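You operate a simulated robot arm through the tools that you are given. There is no shell and no other tool.

You run a simulated robot arm. Do the job below in one go: nothing can be reset, and whatever is moved stays where it is left.

## Task
Shut the machine down: both heats off, park the pumps, motor off, main off.
Fine: the parked flag shows before the motor goes off; main last.

The check looks at the end state, three seconds after you hand in, the way a careful person would. Anything else that was tipped, shoved, dropped, spilled or broken makes it a failure.

## Robot
A 6-joint arm with a two-finger gripper, fixed in place. Base frame: the origin is at the foot of the arm, x ahead of it, y to its left, z up. Lengths are in mm, angles in degrees, forces in N, time in s.
Its first joint turns from -166.0 to 166.0 degrees. Payload 2.45 kg.
Tool frame: the origin (TCP) lies between the finger pads and is the grasp point; the fingertips stand 20 mm ahead of it; z points along the fingers, y is the line along which they close. The gripper opens to 140 mm. The gripper's body begins 168 mm behind the TCP.
Orientation is told as [roll, pitch, yaw] about the base's x, y, z axes, in that order, counted from this pose: with the fingers straight down and closing along the base's y, the tool's x points along the base's -x, its y along +y and its z along -z.

## Interface
- The arm moves only by the tool send_rows. Its argument "steps" is a list of rows, each a list of 3 entries, a list of its own where there are three numbers: the shift along the tool's x, y, z in mm, then the turn, a rotation vector about the tool's x, y, z in degrees, then the opening, from 0 (shut) to 1 (fully open). In form: [[[dx, dy, dz], [ax, ay, az], fingers], ...]. A call has 1 to 20 rows; each row shifts and turns the commanded pose from where the row before left it, along the tool's axes as they then stand. A row lasts 0.2 s, in which the tool goes at most 50 mm and 8.6 degrees; a call with a longer step from one row to the next is refused whole, and so is a gripper value outside its range. Where a pose cannot be reached the arm comes as near as it can. A force on the tool above 80 N (or 10 N above the force at the start of the call, whichever is more), or a blocked arm, ends the call early, and 0.2 s more pass. The fingers move at their own pace (about 45 mm/s each) and stop on an object; they squeeze with about 20 N. The grip force told is the motor's: it shows also when the fingers shut on nothing. Time passes only in rows, and 0.2 s behind the last, so rows that do not move let the fingers close. It gives the time, the measured TCP pose, the force on the tool (base axes), the opening and the grip force at its end, in the units of the frame above (readings bear some noise), with the torque about the TCP (base axes, N m) and any sound that the robot's microphone picked up.
- Cameras (640 x 400 px; columns grow to the right, rows downward): "scene" is fixed at [213.8, 489.6, 1556.7]; the picture's right is [-0.56, -0.83, 0.00], its down [-0.39, 0.27, -0.88] and it looks along [0.73, -0.50, -0.47] (base axes); focal length 364 px, centre (320, 200). "wrist" rides on the gripper at [78, 11, -209] in the tool frame; the picture's right is [-0.14, 0.99, 0.00], its down [-0.92, -0.13, -0.37] and it looks along [-0.37, -0.05, 0.93] (tool axes); focal length 280 px, centre (320, 200). There is no depth. A picture from a camera that has moved, and an enlarged one, comes with that camera's place and axes in the base frame and with its lens. The place of the scene camera against the robot may be out by one fixed shift of up to 18 mm in any direction.
- snapshot(camera): a new picture of that camera. It takes no simulated time.
- enlarge(camera, box): a new picture of the part [left, top, right, bottom] of that camera's present view, enlarged. It takes no simulated time.
- hand_in(): hands the job in; it is judged then, once.

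Nothing tells you positions but the pictures and the camera data. Unless the task says otherwise, let go and move clear before handing in.

The tools are called after "Request:" as a command line: name --argument value ..., lists and objects as JSON in quotes. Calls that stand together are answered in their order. send_rows: Moves the arm, as the interface text tells. Its arguments: {"type":"object","properties":{"steps":{"type":"array","items":{"type":"array"}}},"required":["steps"]} The other tools are called the same way: snapshot (camera) takes a picture; enlarge (camera, box) takes an enlarged picture of a part of a camera's view; hand_in () hands the job in.

At the start:

```text
time: 0.0
tcp_pos: [673.9, -160.8, 1373.8]
tool_rot: [-0.1, 0.0, 0.0]
force: [-0.1, -0.4, 0.9]
torque: [-0.01, 0.0, 0.0]
finger_gap: 139.9
gripper_force: 0.0
```

scene: 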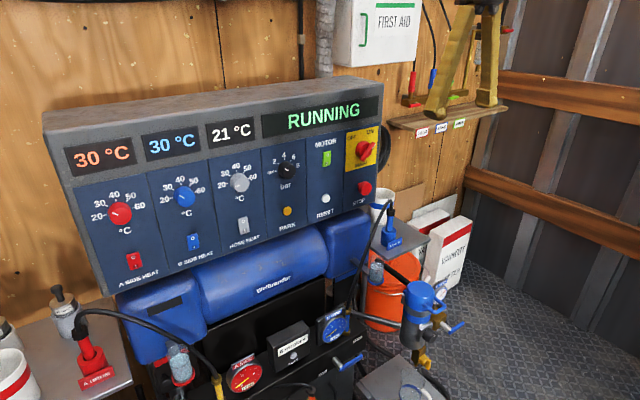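
wrist: 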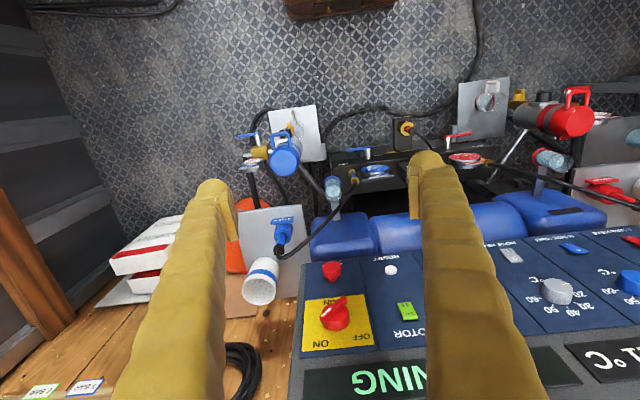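

I see a proportioner machine with a control panel: A/B side heat rocker switches (and hose heat), a PARK button, a green motor switch, and a red main rotary switch on yellow. I'll enlarge the views to read the labels before moving.

Request:
enlarge --camera "scene" --box '[230, 80, 400, 230]'

Request:
enlarge --camera "scene" --box '[60, 120, 270, 290]'

Request:
enlarge --camera "wrist" --box '[290, 220, 640, 400]'

Request:
enlarge --camera "scene" --box '[200, 280, 480, 400]'

```text
2.67 times, centred on (315, 155) of scene
camera zoom: at [213.8, 489.6, 1556.7], right [-0.56, -0.83, 0.0], down [-0.39, 0.27, -0.88], along [0.73, -0.5, -0.47], focal length 971 px, centre (333, 320)
```

zoom: 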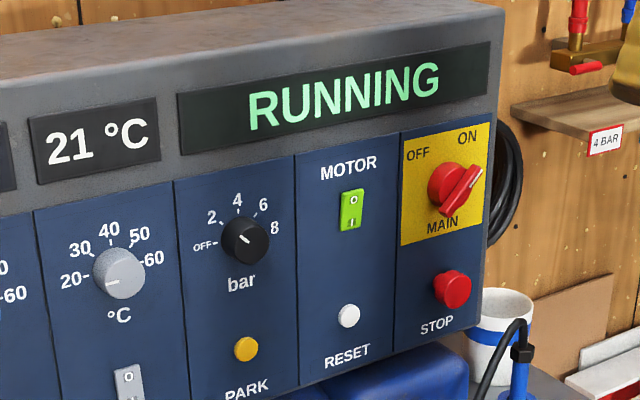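

```text
2.35 times, centred on (165, 205) of scene
camera zoom: at [213.8, 489.6, 1556.7], right [-0.56, -0.83, 0.0], down [-0.39, 0.27, -0.88], along [0.73, -0.5, -0.47], focal length 857 px, centre (685, 188)
```

zoom: 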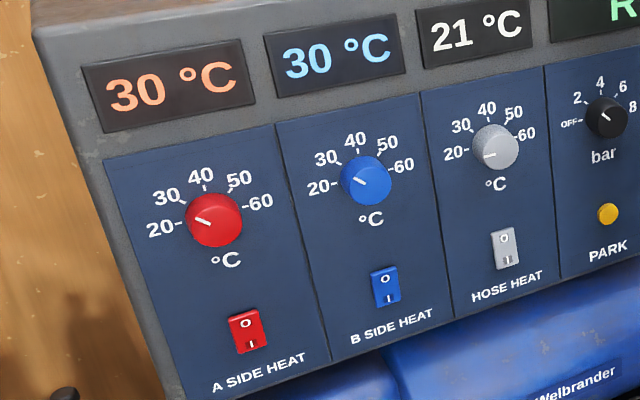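

```text
1.83 times, centred on (465, 310) of wrist
camera zoom: at [594.6, -150.8, 1583.2], right [0.14, 0.99, 0.0], down [0.92, -0.13, 0.37], along [0.37, -0.05, -0.93], focal length 513 px, centre (55, -1)
```

zoom: 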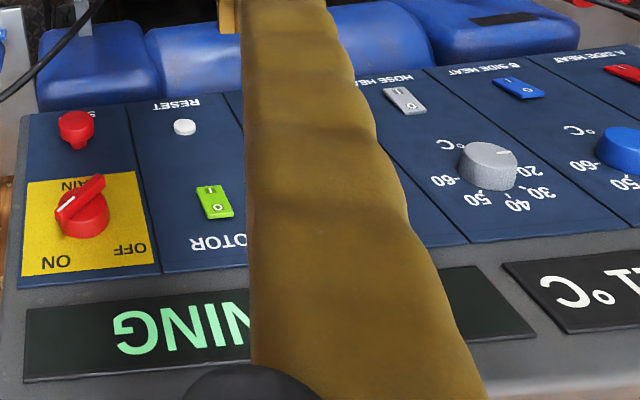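

```text
2.29 times, centred on (340, 340) of scene
camera zoom: at [213.8, 489.6, 1556.7], right [-0.56, -0.83, 0.0], down [-0.39, 0.27, -0.88], along [0.73, -0.5, -0.47], focal length 832 px, centre (274, -120)
```

zoom: 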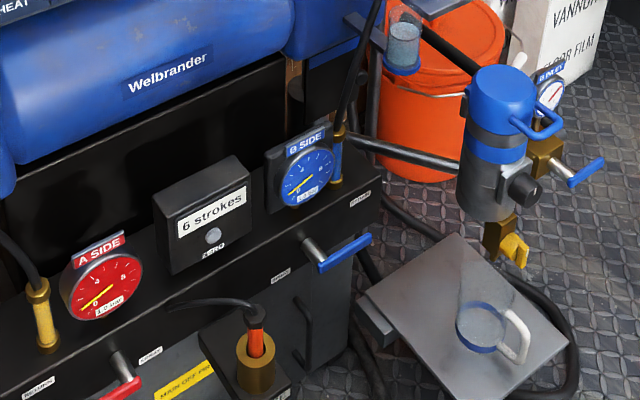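

The panel front stands at roughly x≈975. The A, B and hose heat rockers are near y≈464, 334 and 204 (z≈1065), with PARK below the bar knob, the motor rocker near (972,-52,1200) and the main knob near (967,-176,1205). I'll pitch the tool forward about 60° in free air first, then look again.

Request:
send_rows --steps '[[[0, 0, 0], [0, -7.5, 0], 1], [[0, 0, 0], [0, -7.5, 0], 1], [[0, 0, 0], [0, -7.5, 0], 1], [[0, 0, 0], [0, -7.5, 0], 1], [[0, 0, 0], [0, -7.5, 0], 1], [[0, 0, 0], [0, -7.5, 0], 1], [[0, 0, 0], [0, -7.5, 0], 1], [[0, 0, 0], [0, -7.5, 0], 1], [[0, 0, 0], [0, 0, 0], 1]]'

```text
time: 2.0
tcp_pos: [721.6, -181.4, 1279.6]
tool_rot: [4.8, -53.0, -4.2]
force: [0.8, -0.1, 0.5]
torque: [-0.04, -0.02, -0.01]
finger_gap: 139.8
gripper_force: 0.1
stopped in row 9: the arm was blocked; the commanded pose is now the measured one
```

The arm stopped short of the commanded tilt and was blocked, probably at a joint or reach limit. I'll look at both views to see why.

Request:
snapshot --camera "scene"

Request:
snapshot --camera "wrist"

```text
taken
```

scene: 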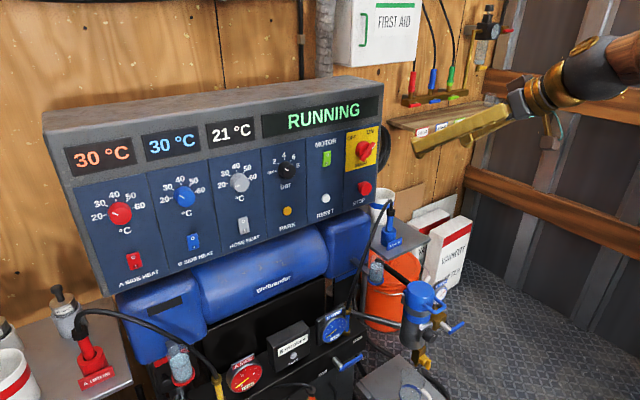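

```text
taken
camera wrist: at [506.8, -173.8, 1345.1], right [0.09, 0.98, 0.16], down [0.26, -0.18, 0.95], along [0.96, -0.04, -0.27], focal length 280 px, centre (320, 200)
```

wrist: 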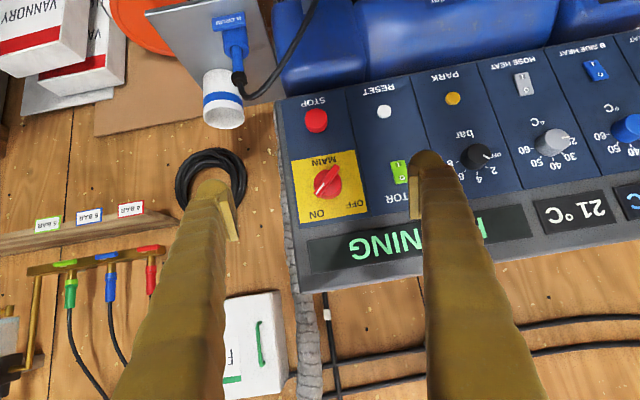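

The tool now points about 37° below horizontal, and nothing has been touched. I'll go a bit lower and forward, still well clear of the panel, and level the small roll error to see whether the arm tracks freely there.

Request:
send_rows --steps '[[[2.8, 0, 21], [0.35, 0, -0.62], 1], [[2.8, 0, 21], [0.35, 0, -0.62], 1], [[2.8, 0, 21], [0.35, 0, -0.62], 1], [[2.8, 0, 21], [0.35, 0, -0.62], 1], [[0, 0, 0], [0, 0, 0], 1]]'

```text
time: 3.2
tcp_pos: [782.6, -180.8, 1223.1]
tool_rot: [-0.1, -53.2, -0.1]
force: [-0.4, 0.8, 0.8]
torque: [0.03, 0.01, -0.01]
finger_gap: 140.0
gripper_force: 0.1
```

Tracking is clean here. I'll test whether the tool can tilt further toward horizontal from this place.

Request:
send_rows --steps '[[[0, 0, 0], [0, -4, 0], 1], [[0, 0, 0], [0, -4, 0], 1], [[0, 0, 0], [0, -4, 0], 1], [[0, 0, 0], [0, -4, 0], 1], [[0, 0, 0], [0, 0, 0], 1]]'

Request:
snapshot --camera "wrist"

```text
time: 4.4
tcp_pos: [780.0, -180.1, 1222.6]
tool_rot: [0.1, -69.2, 0.0]
force: [-0.3, 0.6, 0.6]
torque: [0.03, 0.04, -0.01]
finger_gap: 139.9
gripper_force: 0.1
```

```text
taken
camera wrist: at [557.5, -170.1, 1225.2], right [0.05, 0.99, 0.13], down [-0.02, -0.13, 0.99], along [1.0, -0.05, 0.01], focal length 280 px, centre (320, 200)
```

wrist: 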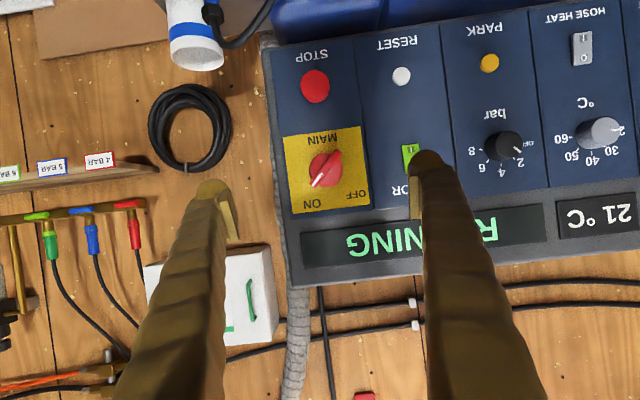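

The tilt tracks well here, with the tool about 21° below horizontal. I'll enlarge this head-on wrist view to read the rockers and the main knob.

Request:
enlarge --camera "wrist" --box '[270, 40, 430, 220]'

Request:
enlarge --camera "wrist" --box '[440, 0, 640, 240]'

```text
2.22 times, centred on (350, 130) of wrist
camera zoom: at [557.5, -170.1, 1225.2], right [0.05, 0.99, 0.13], down [-0.02, -0.13, 0.99], along [1.0, -0.05, 0.01], focal length 623 px, centre (253, 356)
```

zoom: 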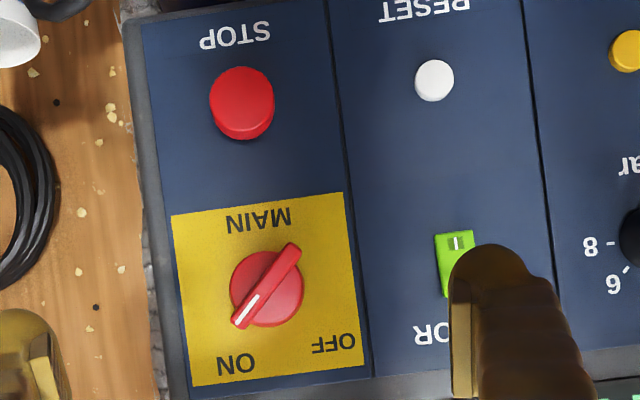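

```text
1.67 times, centred on (540, 120) of wrist
camera zoom: at [557.5, -170.1, 1225.2], right [0.05, 0.99, 0.13], down [-0.02, -0.13, 0.99], along [1.0, -0.05, 0.01], focal length 467 px, centre (-47, 333)
```

zoom: 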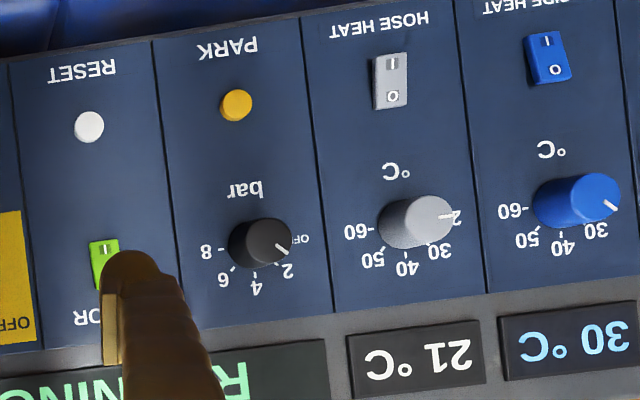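

The main handle points to ON, and OFF is a quarter turn counter-clockwise seen from the front. The rockers have "O" at the top and "I" at the bottom. I'll move across to the A/B heat side, staying clear of the panel, and look closer.

Request:
send_rows --steps '[[[4.3, 46, 1.6], [0, 0, 0], 1], [[4.3, 46, 1.6], [0, 0, 0], 1], [[4.3, 46, 1.6], [0, 0, 0], 1], [[4.3, 46, 1.6], [0, 0, 0], 1], [[4.3, 46, 1.6], [0, 0, 0], 1], [[4.3, 46, 1.6], [0, 0, 0], 1], [[4.3, 46, 1.6], [0, 0, 0], 1], [[4.3, 46, 1.6], [0, 0, 0], 1], [[4.3, 46, 1.6], [0, 0, 0], 1], [[4.3, 46, 1.6], [0, 0, 0], 1], [[4.3, 46, 1.6], [0, 0, 0], 1], [[4.3, 46, 1.6], [0, 0, 0], 1], [[0, 0, 0], [0, 0, 0], 1]]'

Request:
snapshot --camera "wrist"

Request:
snapshot --camera "scene"

```text
time: 7.2
tcp_pos: [777.8, -32.3, 1207.0]
tool_rot: [0.9, -69.0, 0.1]
force: [-0.1, -0.1, 0.6]
torque: [-0.01, 0.03, -0.01]
finger_gap: 139.9
gripper_force: 0.1
out of reach, approached as far as the arm can: row 4, 5, 6, 7, 8, 9, 10, 11, 12
```

```text
taken
camera wrist: at [554.4, -26.1, 1210.3], right [0.03, 0.99, 0.13], down [-0.01, -0.13, 0.99], along [1.0, -0.04, 0.01], focal length 280 px, centre (320, 200)
```

wrist: 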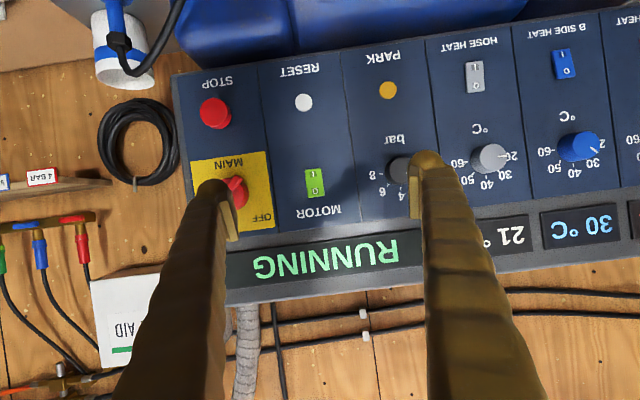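

```text
taken
```

scene: 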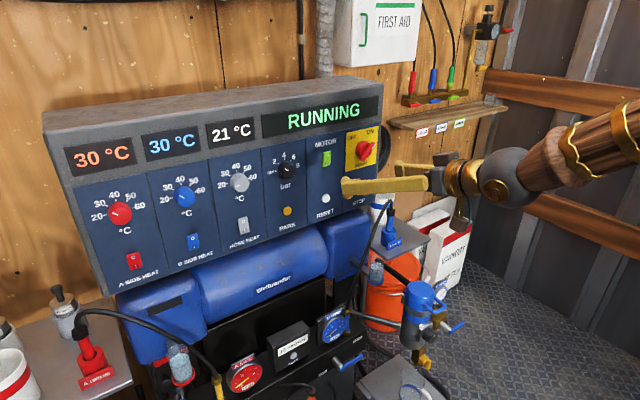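

Moving left ran into a wrist singularity, because the forearm and tool line up near y≈0. I'll tilt the tool steeper downward, to about 50° below horizontal, so the wrist stays bent when I cross over.

Request:
send_rows --steps '[[[0, -10, 0], [0, 4, 0], 1], [[0, -10, 0], [0, 4, 0], 1], [[0, -10, 0], [0, 4, 0], 1], [[0, 0, 0], [0, 4, 0], 1], [[0, 0, 0], [0, 4, 0], 1], [[0, 0, 0], [0, 4, 0], 1], [[0, 0, 0], [0, 4, 0], 1], [[0, 0, 0], [0, 0, 0], 1]]'

```text
time: 9.0
tcp_pos: [780.9, -39.2, 1207.8]
tool_rot: [2.7, -55.1, 0.2]
force: [0.4, -0.3, 0.0]
torque: [-0.01, 0.03, 0.0]
finger_gap: 140.0
gripper_force: 0.0
out of reach, approached as far as the arm can: row 3, 4, 5, 6
```

The pose may still be settling, so I'll wait a moment and read it again.

Request:
send_rows --steps '[[[0, 0, 0], [0, 0, 0], 1], [[0, 0, 0], [0, 0, 0], 1], [[0, 0, 0], [0, 0, 0], 1]]'

```text
time: 9.8
tcp_pos: [780.4, -39.1, 1207.7]
tool_rot: [2.7, -55.1, 0.3]
force: [0.9, -0.5, -0.1]
torque: [0.0, 0.01, -0.01]
finger_gap: 139.9
gripper_force: 0.1
```

The arm now holds its pose. I'll continue tilting steeper from here.

Request:
send_rows --steps '[[[0, 0, 0], [0, 4, 0], 1], [[0, 0, 0], [0, 4, 0], 1], [[0, 0, 0], [0, 4, 0], 1], [[0, 0, 0], [0, 4, 0], 1], [[0, 0, 0], [0, 0, 0], 1]]'

```text
time: 11.0
tcp_pos: [782.2, -32.3, 1209.7]
tool_rot: [2.7, -41.1, 1.5]
force: [0.2, -0.2, -0.7]
torque: [-0.02, 0.02, 0.02]
finger_gap: 140.0
gripper_force: 0.1
out of reach, approached as far as the arm can: row 1
```

The tilt is good now. I'll level the small roll and yaw error and cross to the left, watching that the arm tracks.

Request:
send_rows --steps '[[[0, 0, 0], [3.7, 0, 1.1], 1], [[0, 40, 0], [0, 0, 0], 1], [[0, 40, 0], [0, 0, 0], 1], [[0, 40, 0], [0, 0, 0], 1], [[0, 40, 0], [0, 0, 0], 1], [[0, 0, 0], [0, 0, 0], 1]]'

```text
time: 12.4
tcp_pos: [778.4, 125.8, 1211.0]
tool_rot: [-0.1, -41.1, 0.0]
force: [-0.2, -0.3, -0.3]
torque: [0.01, 0.01, -0.02]
finger_gap: 139.8
gripper_force: 0.0
```

Tracking is clean now. I'll continue to the A side and take a picture.

Request:
send_rows --steps '[[[0, 45, 0], [0, 0, 0], 1], [[0, 45, 0], [0, 0, 0], 1], [[0, 45, 0], [0, 0, 0], 1], [[0, 45, 0], [0, 0, 0], 1], [[0, 45, 0], [0, 0, 0], 1], [[0, 45, 0], [0, 0, 0], 1], [[0, 0, 0], [0, 0, 0], 1]]'

Request:
snapshot --camera "wrist"

Request:
snapshot --camera "scene"

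```text
time: 14.0
tcp_pos: [784.5, 395.4, 1207.8]
tool_rot: [-0.1, -41.0, 0.0]
force: [0.1, 0.6, -0.1]
torque: [0.0, 0.03, -0.02]
finger_gap: 140.1
gripper_force: 0.2
```

```text
taken
camera wrist: at [588.2, 405.2, 1315.1], right [0.1, 0.99, 0.09], down [0.45, -0.13, 0.88], along [0.89, -0.05, -0.46], focal length 280 px, centre (320, 200)
```

wrist: 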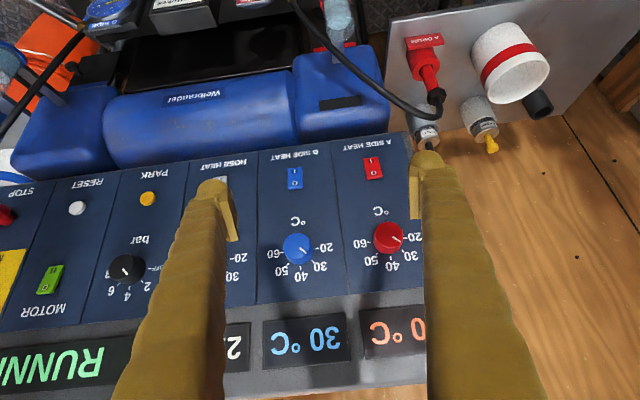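

```text
taken
```

scene: 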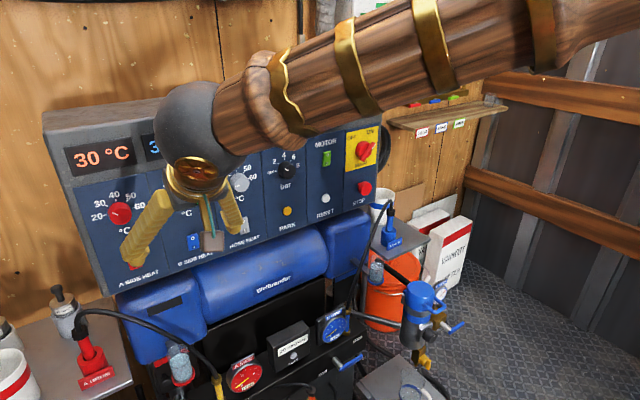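

The tool is above and in front of the A/B heat columns. I'll enlarge the A and B rockers.

Request:
enlarge --camera "wrist" --box '[260, 130, 420, 230]'

Request:
enlarge --camera "wrist" --box '[340, 140, 400, 190]'

```text
4.00 times, centred on (340, 180) of wrist
camera zoom: at [588.2, 405.2, 1315.1], right [0.1, 0.99, 0.09], down [0.45, -0.13, 0.88], along [0.89, -0.05, -0.46], focal length 1122 px, centre (240, 280)
```

zoom: 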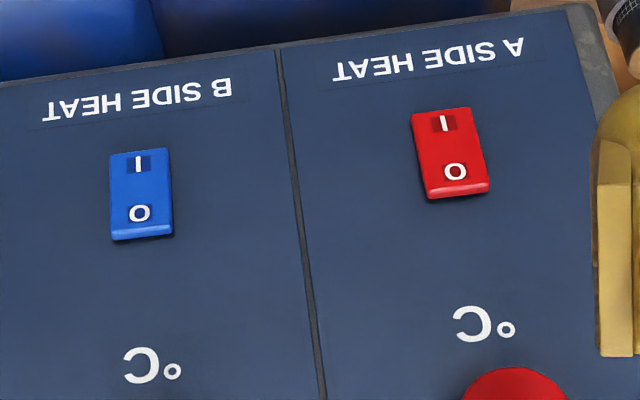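

```text
8.00 times, centred on (370, 165) of wrist
camera zoom: at [588.2, 405.2, 1315.1], right [0.1, 0.99, 0.09], down [0.45, -0.13, 0.88], along [0.89, -0.05, -0.46], focal length 2243 px, centre (-80, 480)
```

zoom: 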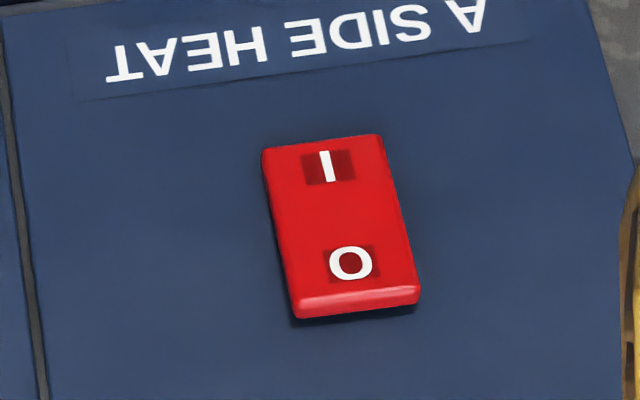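

The A rocker's "O" end, the upper one, sticks out, so it is ON. I place its O end at about (990, 477, 1070). I'll close the fingers, line up in y and advance part way, then check.

Request:
send_rows --steps '[[[0, 11.7, 0], [0, 0, 0], 0], [[0, 11.7, 0], [0, 0, 0], 0], [[0, 11.7, 0], [0, 0, 0], 0], [[0, 11.7, 0], [0, 0, 0], 0], [[0, 11.7, 0], [0, 0, 0], 0], [[0, 11.7, 0], [0, 0, 0], 0], [[0, 11.6, 0], [0, 0, 0], 0], [[0, 0, 25], [0, 0, 0], 0], [[0, 0, 25], [0, 0, 0], 0], [[0, 0, 25], [0, 0, 0], 0], [[0, 0, 25], [0, 0, 0], 0], [[0, 0, 0], [0, 0, 0], 0]]'

Request:
snapshot --camera "wrist"

Request:
snapshot --camera "scene"

```text
time: 16.6
tcp_pos: [849.3, 477.4, 1134.0]
tool_rot: [-0.1, -41.1, 0.0]
force: [-0.5, 0.0, -0.5]
torque: [0.04, 0.01, -0.01]
finger_gap: 0.0
gripper_force: 19.7
```

```text
taken
camera wrist: at [652.4, 487.9, 1240.5], right [0.1, 0.99, 0.09], down [0.45, -0.13, 0.88], along [0.89, -0.05, -0.46], focal length 280 px, centre (320, 200)
```

wrist: 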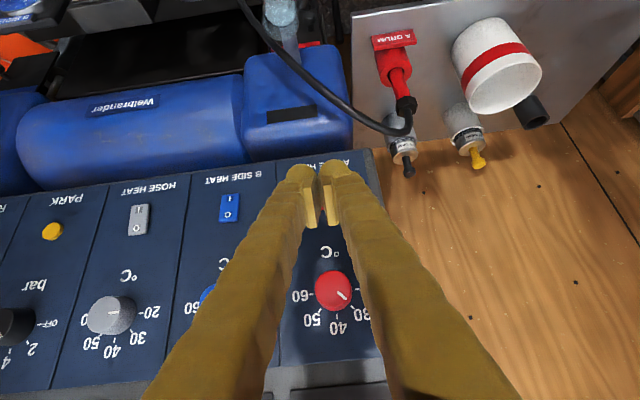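

```text
taken
```

scene: 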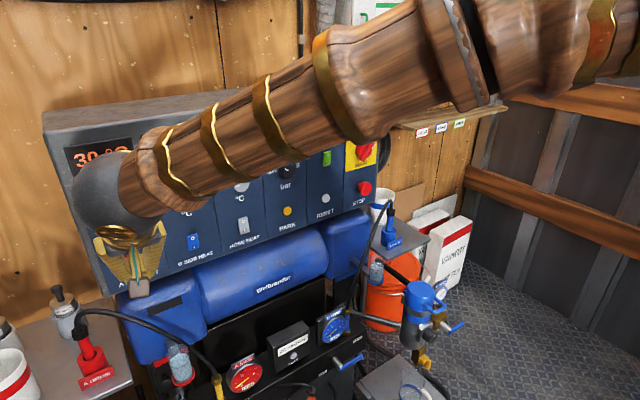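

The fingers are shut and lined up with the A rocker. I'll go to just in front of its O end, then creep forward in small steps watching the force.

Request:
send_rows --steps '[[[-4.6, 0, 19.9], [0, 0, 0], 0], [[-4.6, 0, 19.9], [0, 0, 0], 0], [[-4.6, 0, 19.9], [0, 0, 0], 0], [[-4.6, 0, 19.9], [0, 0, 0], 0], [[-4.6, 0, 19.9], [0, 0, 0], 0], [[0, 0, 0], [0, 0, 0], 0]]'

Request:
snapshot --camera "wrist"

Request:
enlarge --camera "scene" --box '[80, 200, 240, 320]'

```text
time: 18.0
tcp_pos: [932.1, 479.3, 1071.8]
tool_rot: [-0.1, -41.1, 0.1]
force: [0.8, -0.2, 0.2]
torque: [-0.01, 0.0, 0.01]
finger_gap: 0.1
gripper_force: 19.9
```

```text
taken
camera wrist: at [735.5, 488.6, 1179.7], right [0.1, 0.99, 0.09], down [0.45, -0.13, 0.88], along [0.89, -0.05, -0.46], focal length 280 px, centre (320, 200)
```

wrist: 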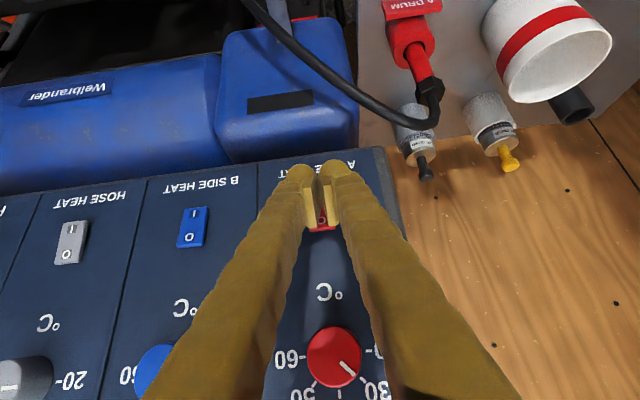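

```text
3.33 times, centred on (160, 260) of scene
camera zoom: at [213.8, 489.6, 1556.7], right [-0.56, -0.83, 0.0], down [-0.39, 0.27, -0.88], along [0.73, -0.5, -0.47], focal length 1214 px, centre (853, 0)
```

zoom: 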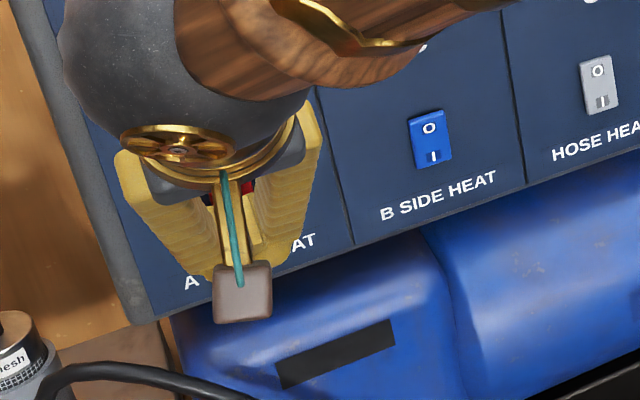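

The tips are just in front of the A rocker. I'll look closely at the alignment.

Request:
enlarge --camera "wrist" --box '[270, 140, 380, 250]'

```text
3.64 times, centred on (325, 195) of wrist
camera zoom: at [735.5, 488.6, 1179.7], right [0.1, 0.99, 0.09], down [0.45, -0.13, 0.88], along [0.89, -0.05, -0.46], focal length 1020 px, centre (302, 218)
```

zoom: 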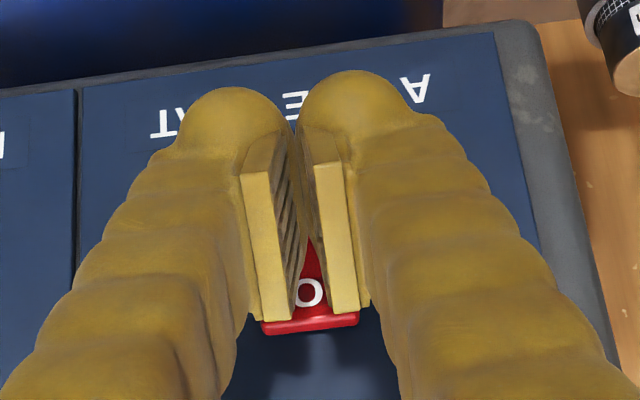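

The O mark triangulates to about (991, 475, 1070). I'll shift 4 mm right and 2.5 mm up, approach, then press in 2 mm steps.

Request:
send_rows --steps '[[[-4.75, -1, 3.3], [0, 0, 0], 0], [[-4.75, -1, 3.3], [0, 0, 0], 0], [[-4.75, -1, 3.3], [0, 0, 0], 0], [[-4.75, -1, 3.3], [0, 0, 0], 0], [[0, 0, 0], [0, 0, 0], 0], [[-1.5, 0, 1.31], [0, 0, 0], 0], [[-1.5, 0, 1.31], [0, 0, 0], 0], [[-1.5, 0, 1.31], [0, 0, 0], 0], [[-1.5, 0, 1.31], [0, 0, 0], 0]]'

Request:
enlarge --camera "wrist" --box '[270, 140, 380, 250]'

```text
time: 20.0
tcp_pos: [960.7, 474.6, 1075.0]
tool_rot: [-0.2, -41.1, 0.1]
force: [-27.0, -4.4, 0.2]
torque: [-0.06, 0.03, -0.08]
finger_gap: 5.9
gripper_force: 29.4
```

```text
3.64 times, centred on (325, 195) of wrist
camera zoom: at [764.3, 485.1, 1183.5], right [0.1, 0.99, 0.09], down [0.45, -0.13, 0.88], along [0.89, -0.05, -0.46], focal length 1020 px, centre (302, 218)
```

zoom: 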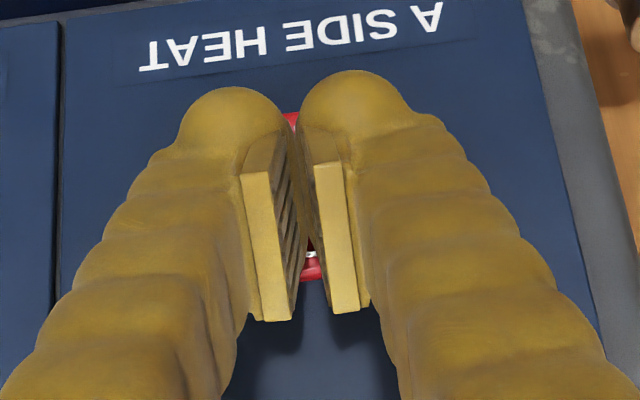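

The tool touched something with 27 N at TCP x≈961. I'll back off a little and see whether the rocker flipped.

Request:
send_rows --steps '[[[1.5, 0, -1.31], [0, 0, 0], 0], [[4.5, 0, -3.9], [0, 0, 0], 0], [[7.5, 0, -6.5], [0, 0, 0], 0], [[15, 0, -13.1], [0, 0, 0], 0], [[0, 0, 0], [0, 0, 0], 0]]'

Request:
enlarge --camera "wrist" --box '[270, 140, 380, 250]'

Request:
enlarge --camera "scene" --box '[80, 200, 240, 320]'

```text
time: 21.2
tcp_pos: [924.3, 474.1, 1075.9]
tool_rot: [-0.1, -41.0, 0.0]
force: [1.2, -1.4, -0.5]
torque: [0.03, -0.01, 0.0]
finger_gap: 0.1
gripper_force: 29.7
```

```text
3.64 times, centred on (325, 195) of wrist
camera zoom: at [727.5, 484.4, 1182.9], right [0.1, 0.99, 0.09], down [0.45, -0.13, 0.88], along [0.89, -0.05, -0.46], focal length 1020 px, centre (302, 218)
```

zoom: 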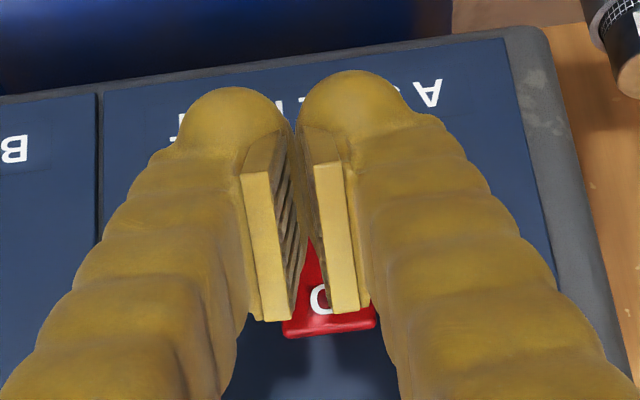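

```text
3.33 times, centred on (160, 260) of scene
camera zoom: at [213.8, 489.6, 1556.7], right [-0.56, -0.83, 0.0], down [-0.39, 0.27, -0.88], along [0.73, -0.5, -0.47], focal length 1214 px, centre (853, 0)
```

zoom: 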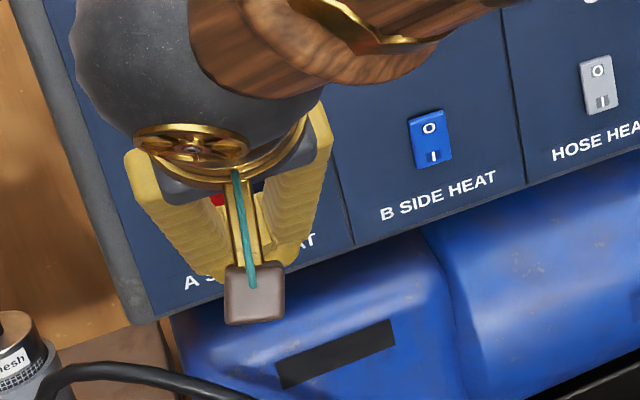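

It has not flipped: the contact was close to the rocker's pivot, and the O end reaches up to about z≈1082. I'll retry about 7 mm higher and 4 mm left.

Request:
send_rows --steps '[[[-5.4, 0.78, 3.1], [0, 0, 0], 0], [[-5.4, 0.78, 3.1], [0, 0, 0], 0], [[-5.4, 0.78, 3.1], [0, 0, 0], 0], [[-5.4, 0.78, 3.1], [0, 0, 0], 0], [[-5.4, 0.78, 3.1], [0, 0, 0], 0], [[0, 0, 0], [0, 0, 0], 0], [[-1.5, 0, 1.31], [0, 0, 0], 0], [[-1.5, 0, 1.31], [0, 0, 0], 0], [[-1.5, 0, 1.31], [0, 0, 0], 0]]'

Request:
enlarge --camera "wrist" --box '[270, 140, 380, 250]'

```text
time: 23.2
tcp_pos: [961.6, 477.4, 1082.0]
tool_rot: [-0.2, -41.0, 0.0]
force: [-12.0, -0.7, 3.0]
torque: [-0.05, -0.06, 0.03]
finger_gap: 6.2
gripper_force: 29.7
```

```text
3.64 times, centred on (325, 195) of wrist
camera zoom: at [764.8, 487.3, 1189.8], right [0.1, 0.99, 0.09], down [0.45, -0.13, 0.88], along [0.89, -0.05, -0.46], focal length 1020 px, centre (302, 218)
```

zoom: 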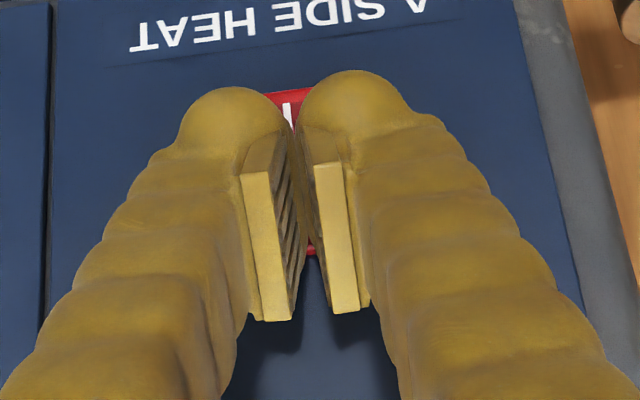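

The tool is in contact at 12 N, with the tip now at the rocker's upper end. I'll continue pressing in small steps.

Request:
send_rows --steps '[[[-1.5, 0, 1.31], [0, 0, 0], 0], [[-1.5, 0, 1.31], [0, 0, 0], 0]]'

Request:
enlarge --camera "wrist" --box '[270, 140, 380, 250]'

```text
time: 23.8
tcp_pos: [961.3, 477.3, 1081.3]
tool_rot: [-0.1, -40.9, -0.2]
force: [-33.6, -10.9, 10.3]
torque: [0.0, -0.23, -0.19]
finger_gap: 5.9
gripper_force: 29.4
stopped in row 2: the force on the tool passed its limit at 87 N (the readings are from after the stop); the commanded pose is now the measured one
```

```text
3.64 times, centred on (325, 195) of wrist
camera zoom: at [765.6, 487.9, 1190.3], right [0.11, 0.99, 0.09], down [0.45, -0.13, 0.88], along [0.88, -0.05, -0.46], focal length 1020 px, centre (302, 218)
```

zoom: 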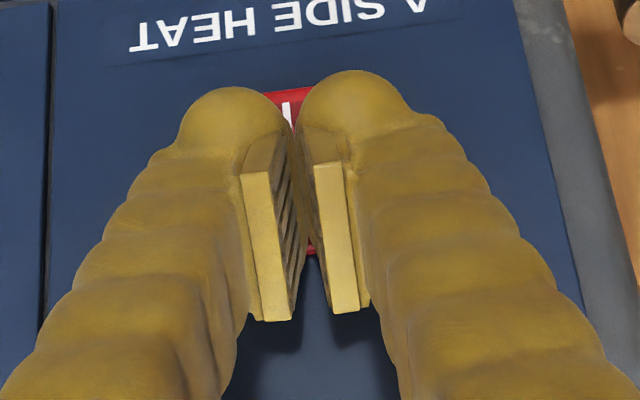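

The force limit tripped against a hard stop, so either the rocker is at its end or the tip is on the panel. I'll back off and look.

Request:
send_rows --steps '[[[1.5, 0, -1.31], [0, 0, 0], 0], [[4.5, 0, -3.9], [0, 0, 0], 0], [[7.5, 0, -6.5], [0, 0, 0], 0], [[15, 0, -13.1], [0, 0, 0], 0], [[15, 0, -13.1], [0, 0, 0], 0], [[0, 0, 0], [0, 0, 0], 0]]'

Request:
enlarge --camera "wrist" --box '[270, 140, 380, 250]'

Request:
enlarge --camera "scene" --box '[80, 200, 240, 320]'

```text
time: 25.2
tcp_pos: [904.6, 477.6, 1083.2]
tool_rot: [-0.2, -40.9, 0.0]
force: [-0.1, 0.7, -1.0]
torque: [0.04, -0.01, 0.04]
finger_gap: 0.2
gripper_force: 29.0
```

```text
3.64 times, centred on (325, 195) of wrist
camera zoom: at [709.2, 487.8, 1190.3], right [0.11, 0.99, 0.09], down [0.45, -0.13, 0.88], along [0.88, -0.05, -0.46], focal length 1020 px, centre (302, 218)
```

zoom: 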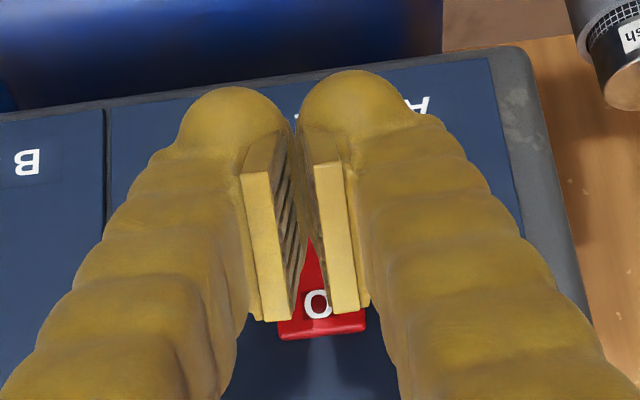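

```text
3.33 times, centred on (160, 260) of scene
camera zoom: at [213.8, 489.6, 1556.7], right [-0.56, -0.83, 0.0], down [-0.39, 0.27, -0.88], along [0.73, -0.5, -0.47], focal length 1214 px, centre (853, 0)
```

zoom: 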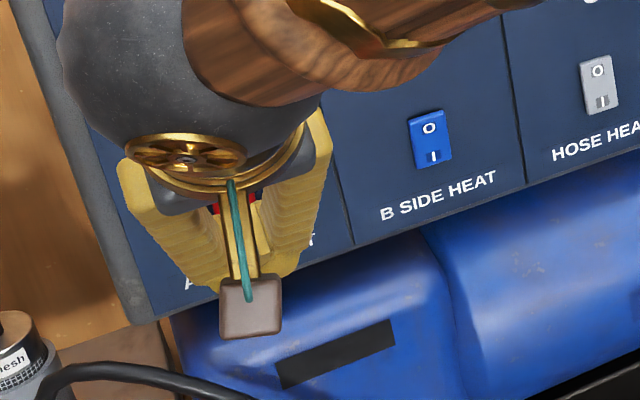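

The fingers hide the rocker, so I'll move up and aside for a clear look at its state.

Request:
send_rows --steps '[[[0, -40, -30], [0, 0, 0], 0], [[0, -40, -30], [0, 0, 0], 0], [[0, 0, 0], [0, 0, 0], 0]]'

Request:
snapshot --camera "wrist"

Request:
enlarge --camera "wrist" --box '[370, 130, 450, 200]'

```text
time: 26.0
tcp_pos: [866.4, 395.6, 1126.1]
tool_rot: [-0.2, -40.9, 0.0]
force: [0.0, 0.1, -0.4]
torque: [0.01, -0.01, 0.02]
finger_gap: 0.0
gripper_force: 29.6
```

```text
taken
camera wrist: at [669.7, 405.4, 1234.9], right [0.11, 0.99, 0.09], down [0.45, -0.13, 0.88], along [0.88, -0.05, -0.46], focal length 280 px, centre (320, 200)
```

wrist: 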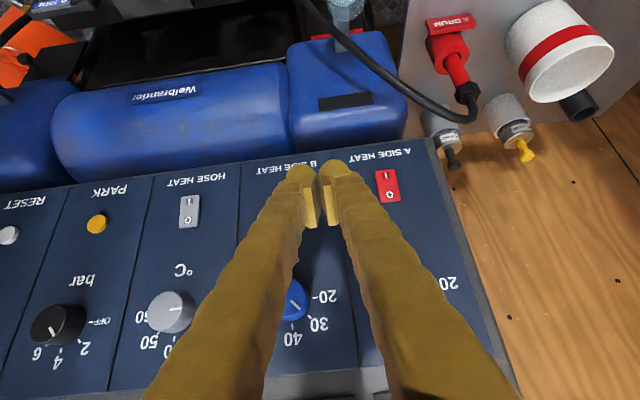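

```text
5.71 times, centred on (410, 165) of wrist
camera zoom: at [669.7, 405.4, 1234.9], right [0.11, 0.99, 0.09], down [0.45, -0.13, 0.88], along [0.88, -0.05, -0.46], focal length 1602 px, centre (-194, 400)
```

zoom: 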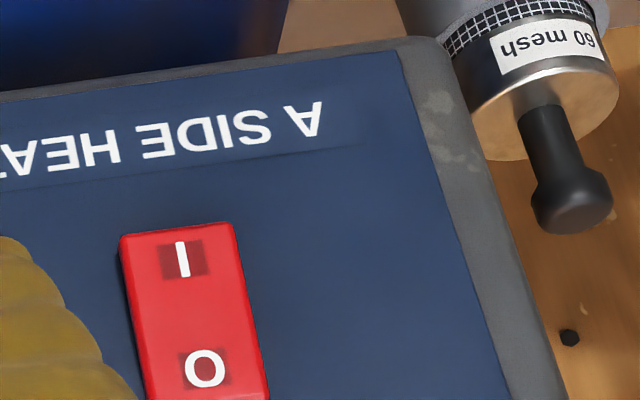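

Request:
enlarge --camera "wrist" --box '[360, 155, 430, 215]'

Request:
enlarge --camera "wrist" --box '[160, 175, 220, 240]'

Request:
enlarge --camera "scene" --box '[80, 200, 240, 320]'

```text
6.67 times, centred on (395, 185) of wrist
camera zoom: at [669.7, 405.4, 1234.9], right [0.11, 0.99, 0.09], down [0.45, -0.13, 0.88], along [0.88, -0.05, -0.46], focal length 1869 px, centre (-180, 300)
```

zoom: 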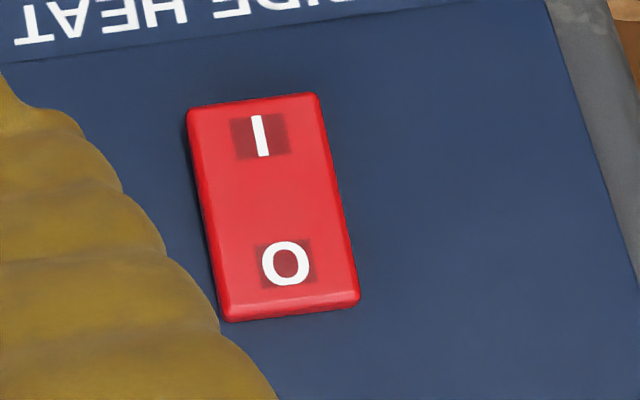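

```text
6.15 times, centred on (190, 208) of wrist
camera zoom: at [669.7, 405.4, 1234.9], right [0.11, 0.99, 0.09], down [0.45, -0.13, 0.88], along [0.88, -0.05, -0.46], focal length 1726 px, centre (1120, 154)
```

zoom: 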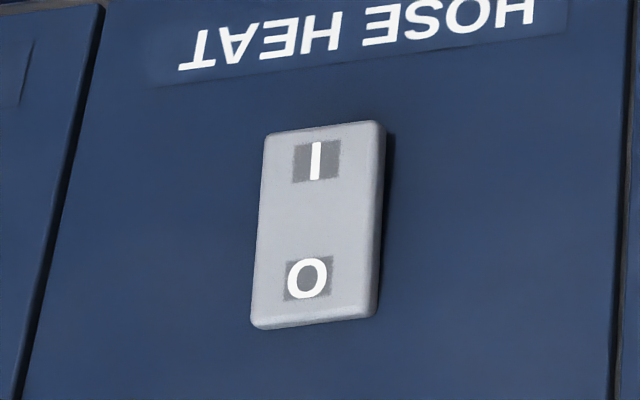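

```text
3.33 times, centred on (160, 260) of scene
camera zoom: at [213.8, 489.6, 1556.7], right [-0.56, -0.83, 0.0], down [-0.39, 0.27, -0.88], along [0.73, -0.5, -0.47], focal length 1214 px, centre (853, 0)
```

zoom: 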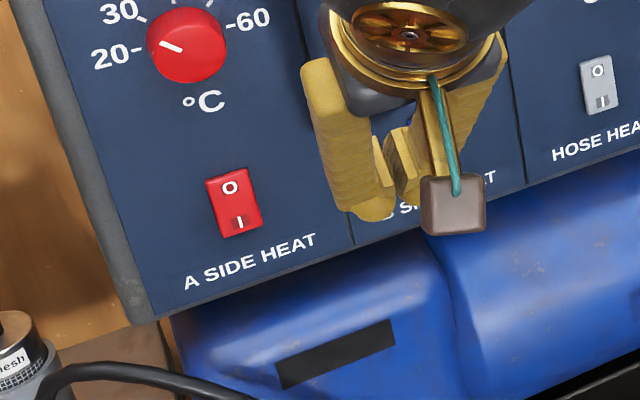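

The A rocker now sits like the hose one, with the "O" end in and the "I" end out, so A heat is off. The B rocker is about 133 mm to the right at the same height, so I'll go there next.

Request:
send_rows --steps '[[[0, -25.5, 0], [0, 0, 0], 0], [[0, -25.5, 0], [0, 0, 0], 0], [[-6.65, 0, 20.4], [0, 0, 0], 0], [[-6.65, 0, 20.4], [0, 0, 0], 0], [[-6.65, 0, 20.4], [0, 0, 0], 0], [[-6.65, 0, 20.4], [0, 0, 0], 0], [[0, 0, 0], [0, 0, 0], 0]]'

Request:
enlarge --camera "wrist" --box '[270, 140, 380, 250]'

Request:
enlarge --camera "scene" --box '[80, 200, 240, 320]'

```text
time: 27.6
tcp_pos: [938.3, 346.9, 1082.4]
tool_rot: [-0.1, -40.9, 0.0]
force: [-0.4, 0.3, 0.1]
torque: [-0.02, 0.0, 0.0]
finger_gap: 0.0
gripper_force: 29.7
```

```text
3.64 times, centred on (325, 195) of wrist
camera zoom: at [742.2, 356.8, 1190.9], right [0.11, 0.99, 0.09], down [0.45, -0.13, 0.88], along [0.88, -0.05, -0.46], focal length 1020 px, centre (302, 218)
```

zoom: 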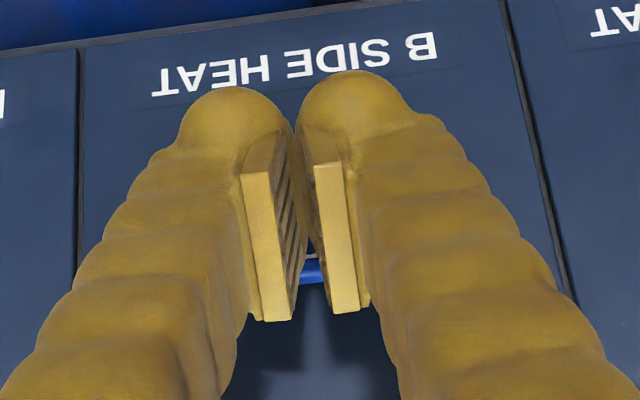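

```text
3.33 times, centred on (160, 260) of scene
camera zoom: at [213.8, 489.6, 1556.7], right [-0.56, -0.83, 0.0], down [-0.39, 0.27, -0.88], along [0.73, -0.5, -0.47], focal length 1214 px, centre (853, 0)
```

zoom: 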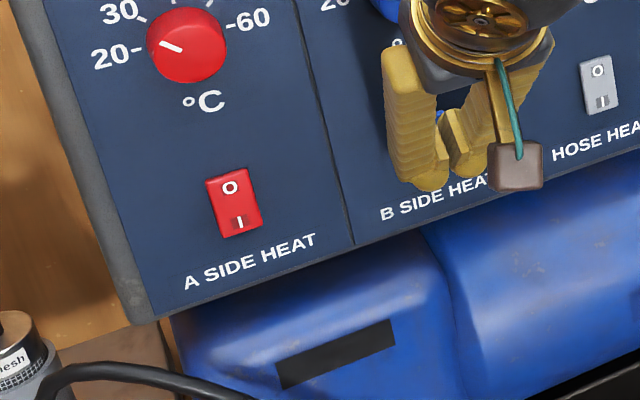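

The tips are aligned with the B rocker's O end. I'll press it the same way in small steps.

Request:
send_rows --steps '[[[-3.77, -0.5, 3.28], [0, 0, 0], 0], [[-3.77, -0.5, 3.28], [0, 0, 0], 0], [[-3.77, -0.5, 3.28], [0, 0, 0], 0], [[-1.5, 0, 1.31], [0, 0, 0], 0], [[-1.5, 0, 1.31], [0, 0, 0], 0], [[-1.5, 0, 1.31], [0, 0, 0], 0], [[-1.5, 0, 1.31], [0, 0, 0], 0]]'

```text
time: 29.2
tcp_pos: [961.4, 344.4, 1082.2]
tool_rot: [-0.1, -40.8, 0.0]
force: [-31.5, -6.3, 2.3]
torque: [0.16, -0.05, -0.14]
finger_gap: 5.9
gripper_force: 29.7
```

Request:
send_rows --steps '[[[-0.9, 0, 0.8], [0, 0, 0], 0], [[0, 0, 0], [0, 0, 0], 0], [[1.5, 0, -1.31], [0, 0, 0], 0], [[4.5, 0, -3.9], [0, 0, 0], 0], [[7.5, 0, -6.5], [0, 0, 0], 0], [[15, 0, -13.1], [0, 0, 0], 0], [[0, -40, -30], [0, 0, 0], 0], [[0, -40, -30], [0, 0, 0], 0], [[0, 0, 0], [0, 0, 0], 0]]'

Request:
snapshot --camera "wrist"

Request:
enlarge --camera "scene" --box '[80, 200, 240, 320]'

Request:
enlarge --camera "wrist" --box '[360, 145, 430, 215]'

```text
time: 31.2
tcp_pos: [885.6, 265.4, 1127.7]
tool_rot: [-0.1, -41.0, 0.0]
force: [-0.6, 0.5, 0.1]
torque: [0.01, -0.01, -0.02]
finger_gap: 0.0
gripper_force: 29.6
```

```text
taken
camera wrist: at [688.5, 275.5, 1236.0], right [0.11, 0.99, 0.09], down [0.45, -0.13, 0.88], along [0.88, -0.05, -0.46], focal length 280 px, centre (320, 200)
```

wrist: 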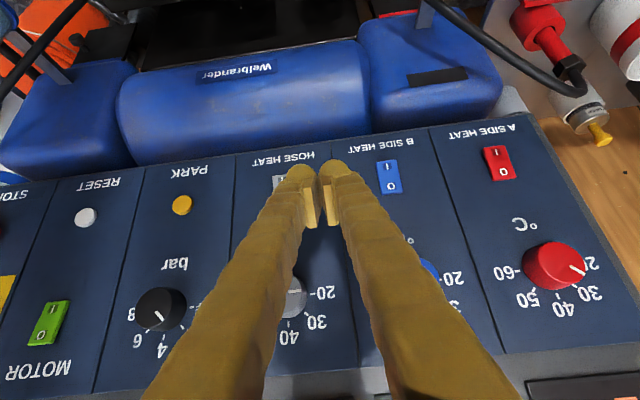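

```text
3.33 times, centred on (160, 260) of scene
camera zoom: at [213.8, 489.6, 1556.7], right [-0.56, -0.83, 0.0], down [-0.39, 0.27, -0.88], along [0.73, -0.5, -0.47], focal length 1214 px, centre (853, 0)
```

zoom: 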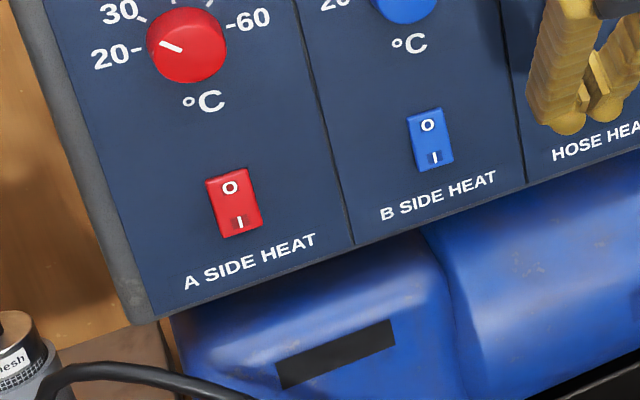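

```text
5.71 times, centred on (395, 180) of wrist
camera zoom: at [688.5, 275.5, 1236.0], right [0.11, 0.99, 0.09], down [0.45, -0.13, 0.88], along [0.88, -0.05, -0.46], focal length 1602 px, centre (-109, 314)
```

zoom: 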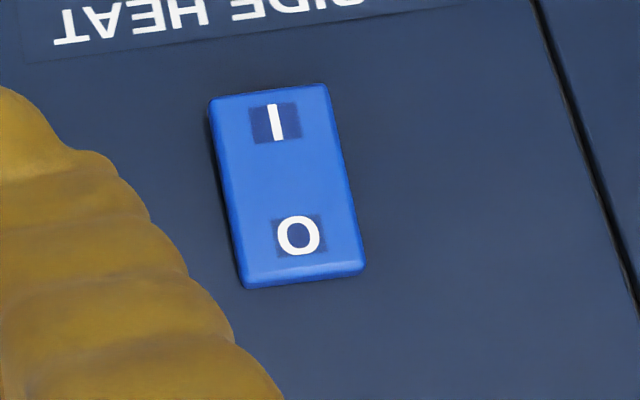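

Both heat rockers are off now, and the hose heat was already off. Next is the orange PARK button at about (980, 84, 1066), so I'll move in front of it.

Request:
send_rows --steps '[[[0, -36.3, 0], [0, 0, 0], 0], [[0, -36.3, 0], [0, 0, 0], 0], [[0, -36.3, 0], [0, 0, 0], 0], [[0, -36.3, 0], [0, 0, 0], 0], [[0, -36.2, 0], [0, 0, 0], 0], [[1.5, 0, 24.2], [0, 0, 0], 0], [[1.5, 0, 24.2], [0, 0, 0], 0], [[1.4, 0, 24.2], [0, 0, 0], 0], [[0, 0, 0], [0, 0, 0], 0]]'

Request:
snapshot --camera "wrist"

Request:
enlarge --camera "wrist" --box '[270, 140, 380, 250]'

Request:
snapshot --camera "scene"

```text
time: 33.2
tcp_pos: [929.8, 81.7, 1069.8]
tool_rot: [-0.1, -40.9, 0.0]
force: [-0.9, 0.4, 0.2]
torque: [-0.01, 0.0, -0.02]
finger_gap: 0.0
gripper_force: 29.4
```

```text
taken
camera wrist: at [734.2, 92.2, 1177.5], right [0.11, 0.99, 0.09], down [0.45, -0.13, 0.88], along [0.88, -0.05, -0.46], focal length 280 px, centre (320, 200)
```

wrist: 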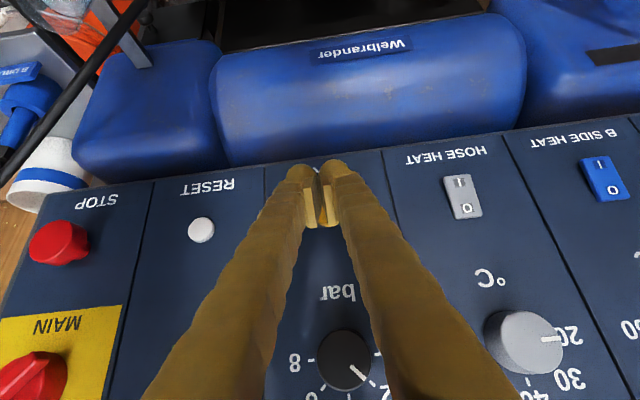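

```text
3.64 times, centred on (325, 195) of wrist
camera zoom: at [734.2, 92.2, 1177.5], right [0.11, 0.99, 0.09], down [0.45, -0.13, 0.88], along [0.88, -0.05, -0.46], focal length 1020 px, centre (302, 218)
```

zoom: 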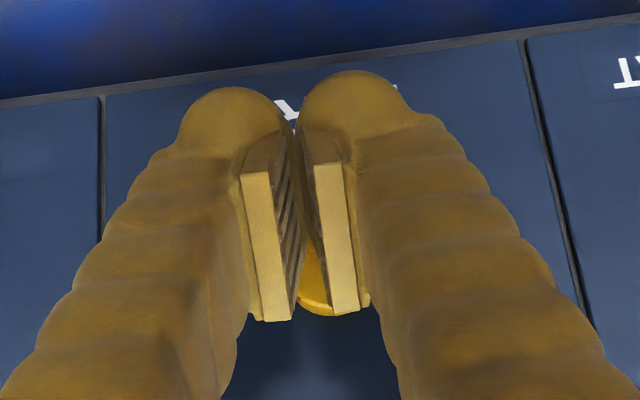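

```text
taken
```

scene: 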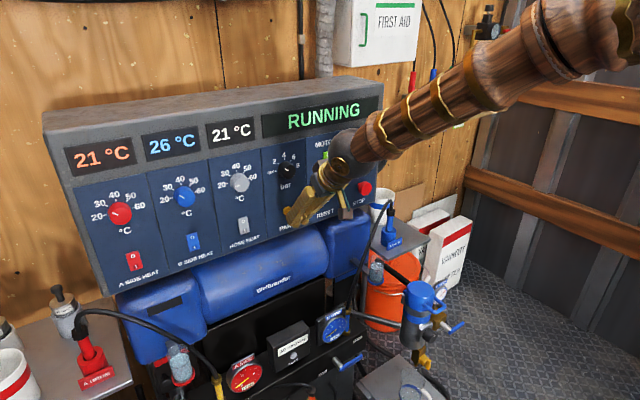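

The display shows A at 21 °C and B at 26 °C, both falling, so the heats are off. The PARK button is centred in front of the tips, and I'll press it gently.

Request:
send_rows --steps '[[[-3.77, 1, 3.28], [0, 0, 0], 0], [[-3.77, 1, 3.28], [0, 0, 0], 0], [[-3.77, 1, 3.28], [0, 0, 0], 0], [[-1.5, 0, 1.31], [0, 0, 0], 0], [[-1.5, 0, 1.31], [0, 0, 0], 0], [[-1.5, 0, 1.31], [0, 0, 0], 0], [[-1.5, 0, 1.31], [0, 0, 0], 0], [[0, 0, 0], [0, 0, 0], 0]]'

Request:
snapshot --camera "scene"

```text
time: 35.0
tcp_pos: [954.0, 86.1, 1070.4]
tool_rot: [-0.1, -40.9, 0.0]
force: [-0.1, -0.5, 0.8]
torque: [-0.01, -0.03, 0.03]
finger_gap: 0.2
gripper_force: 29.6
```

```text
taken
```

scene: 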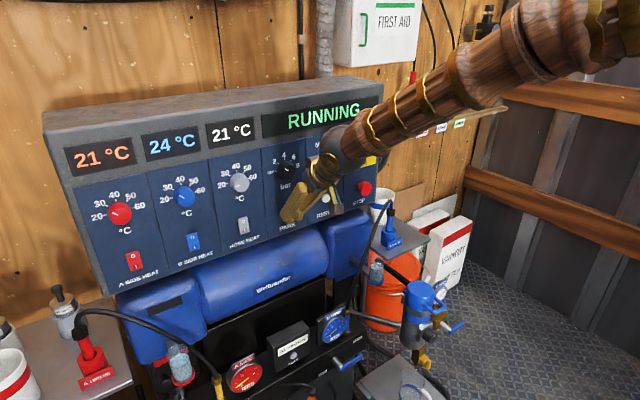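

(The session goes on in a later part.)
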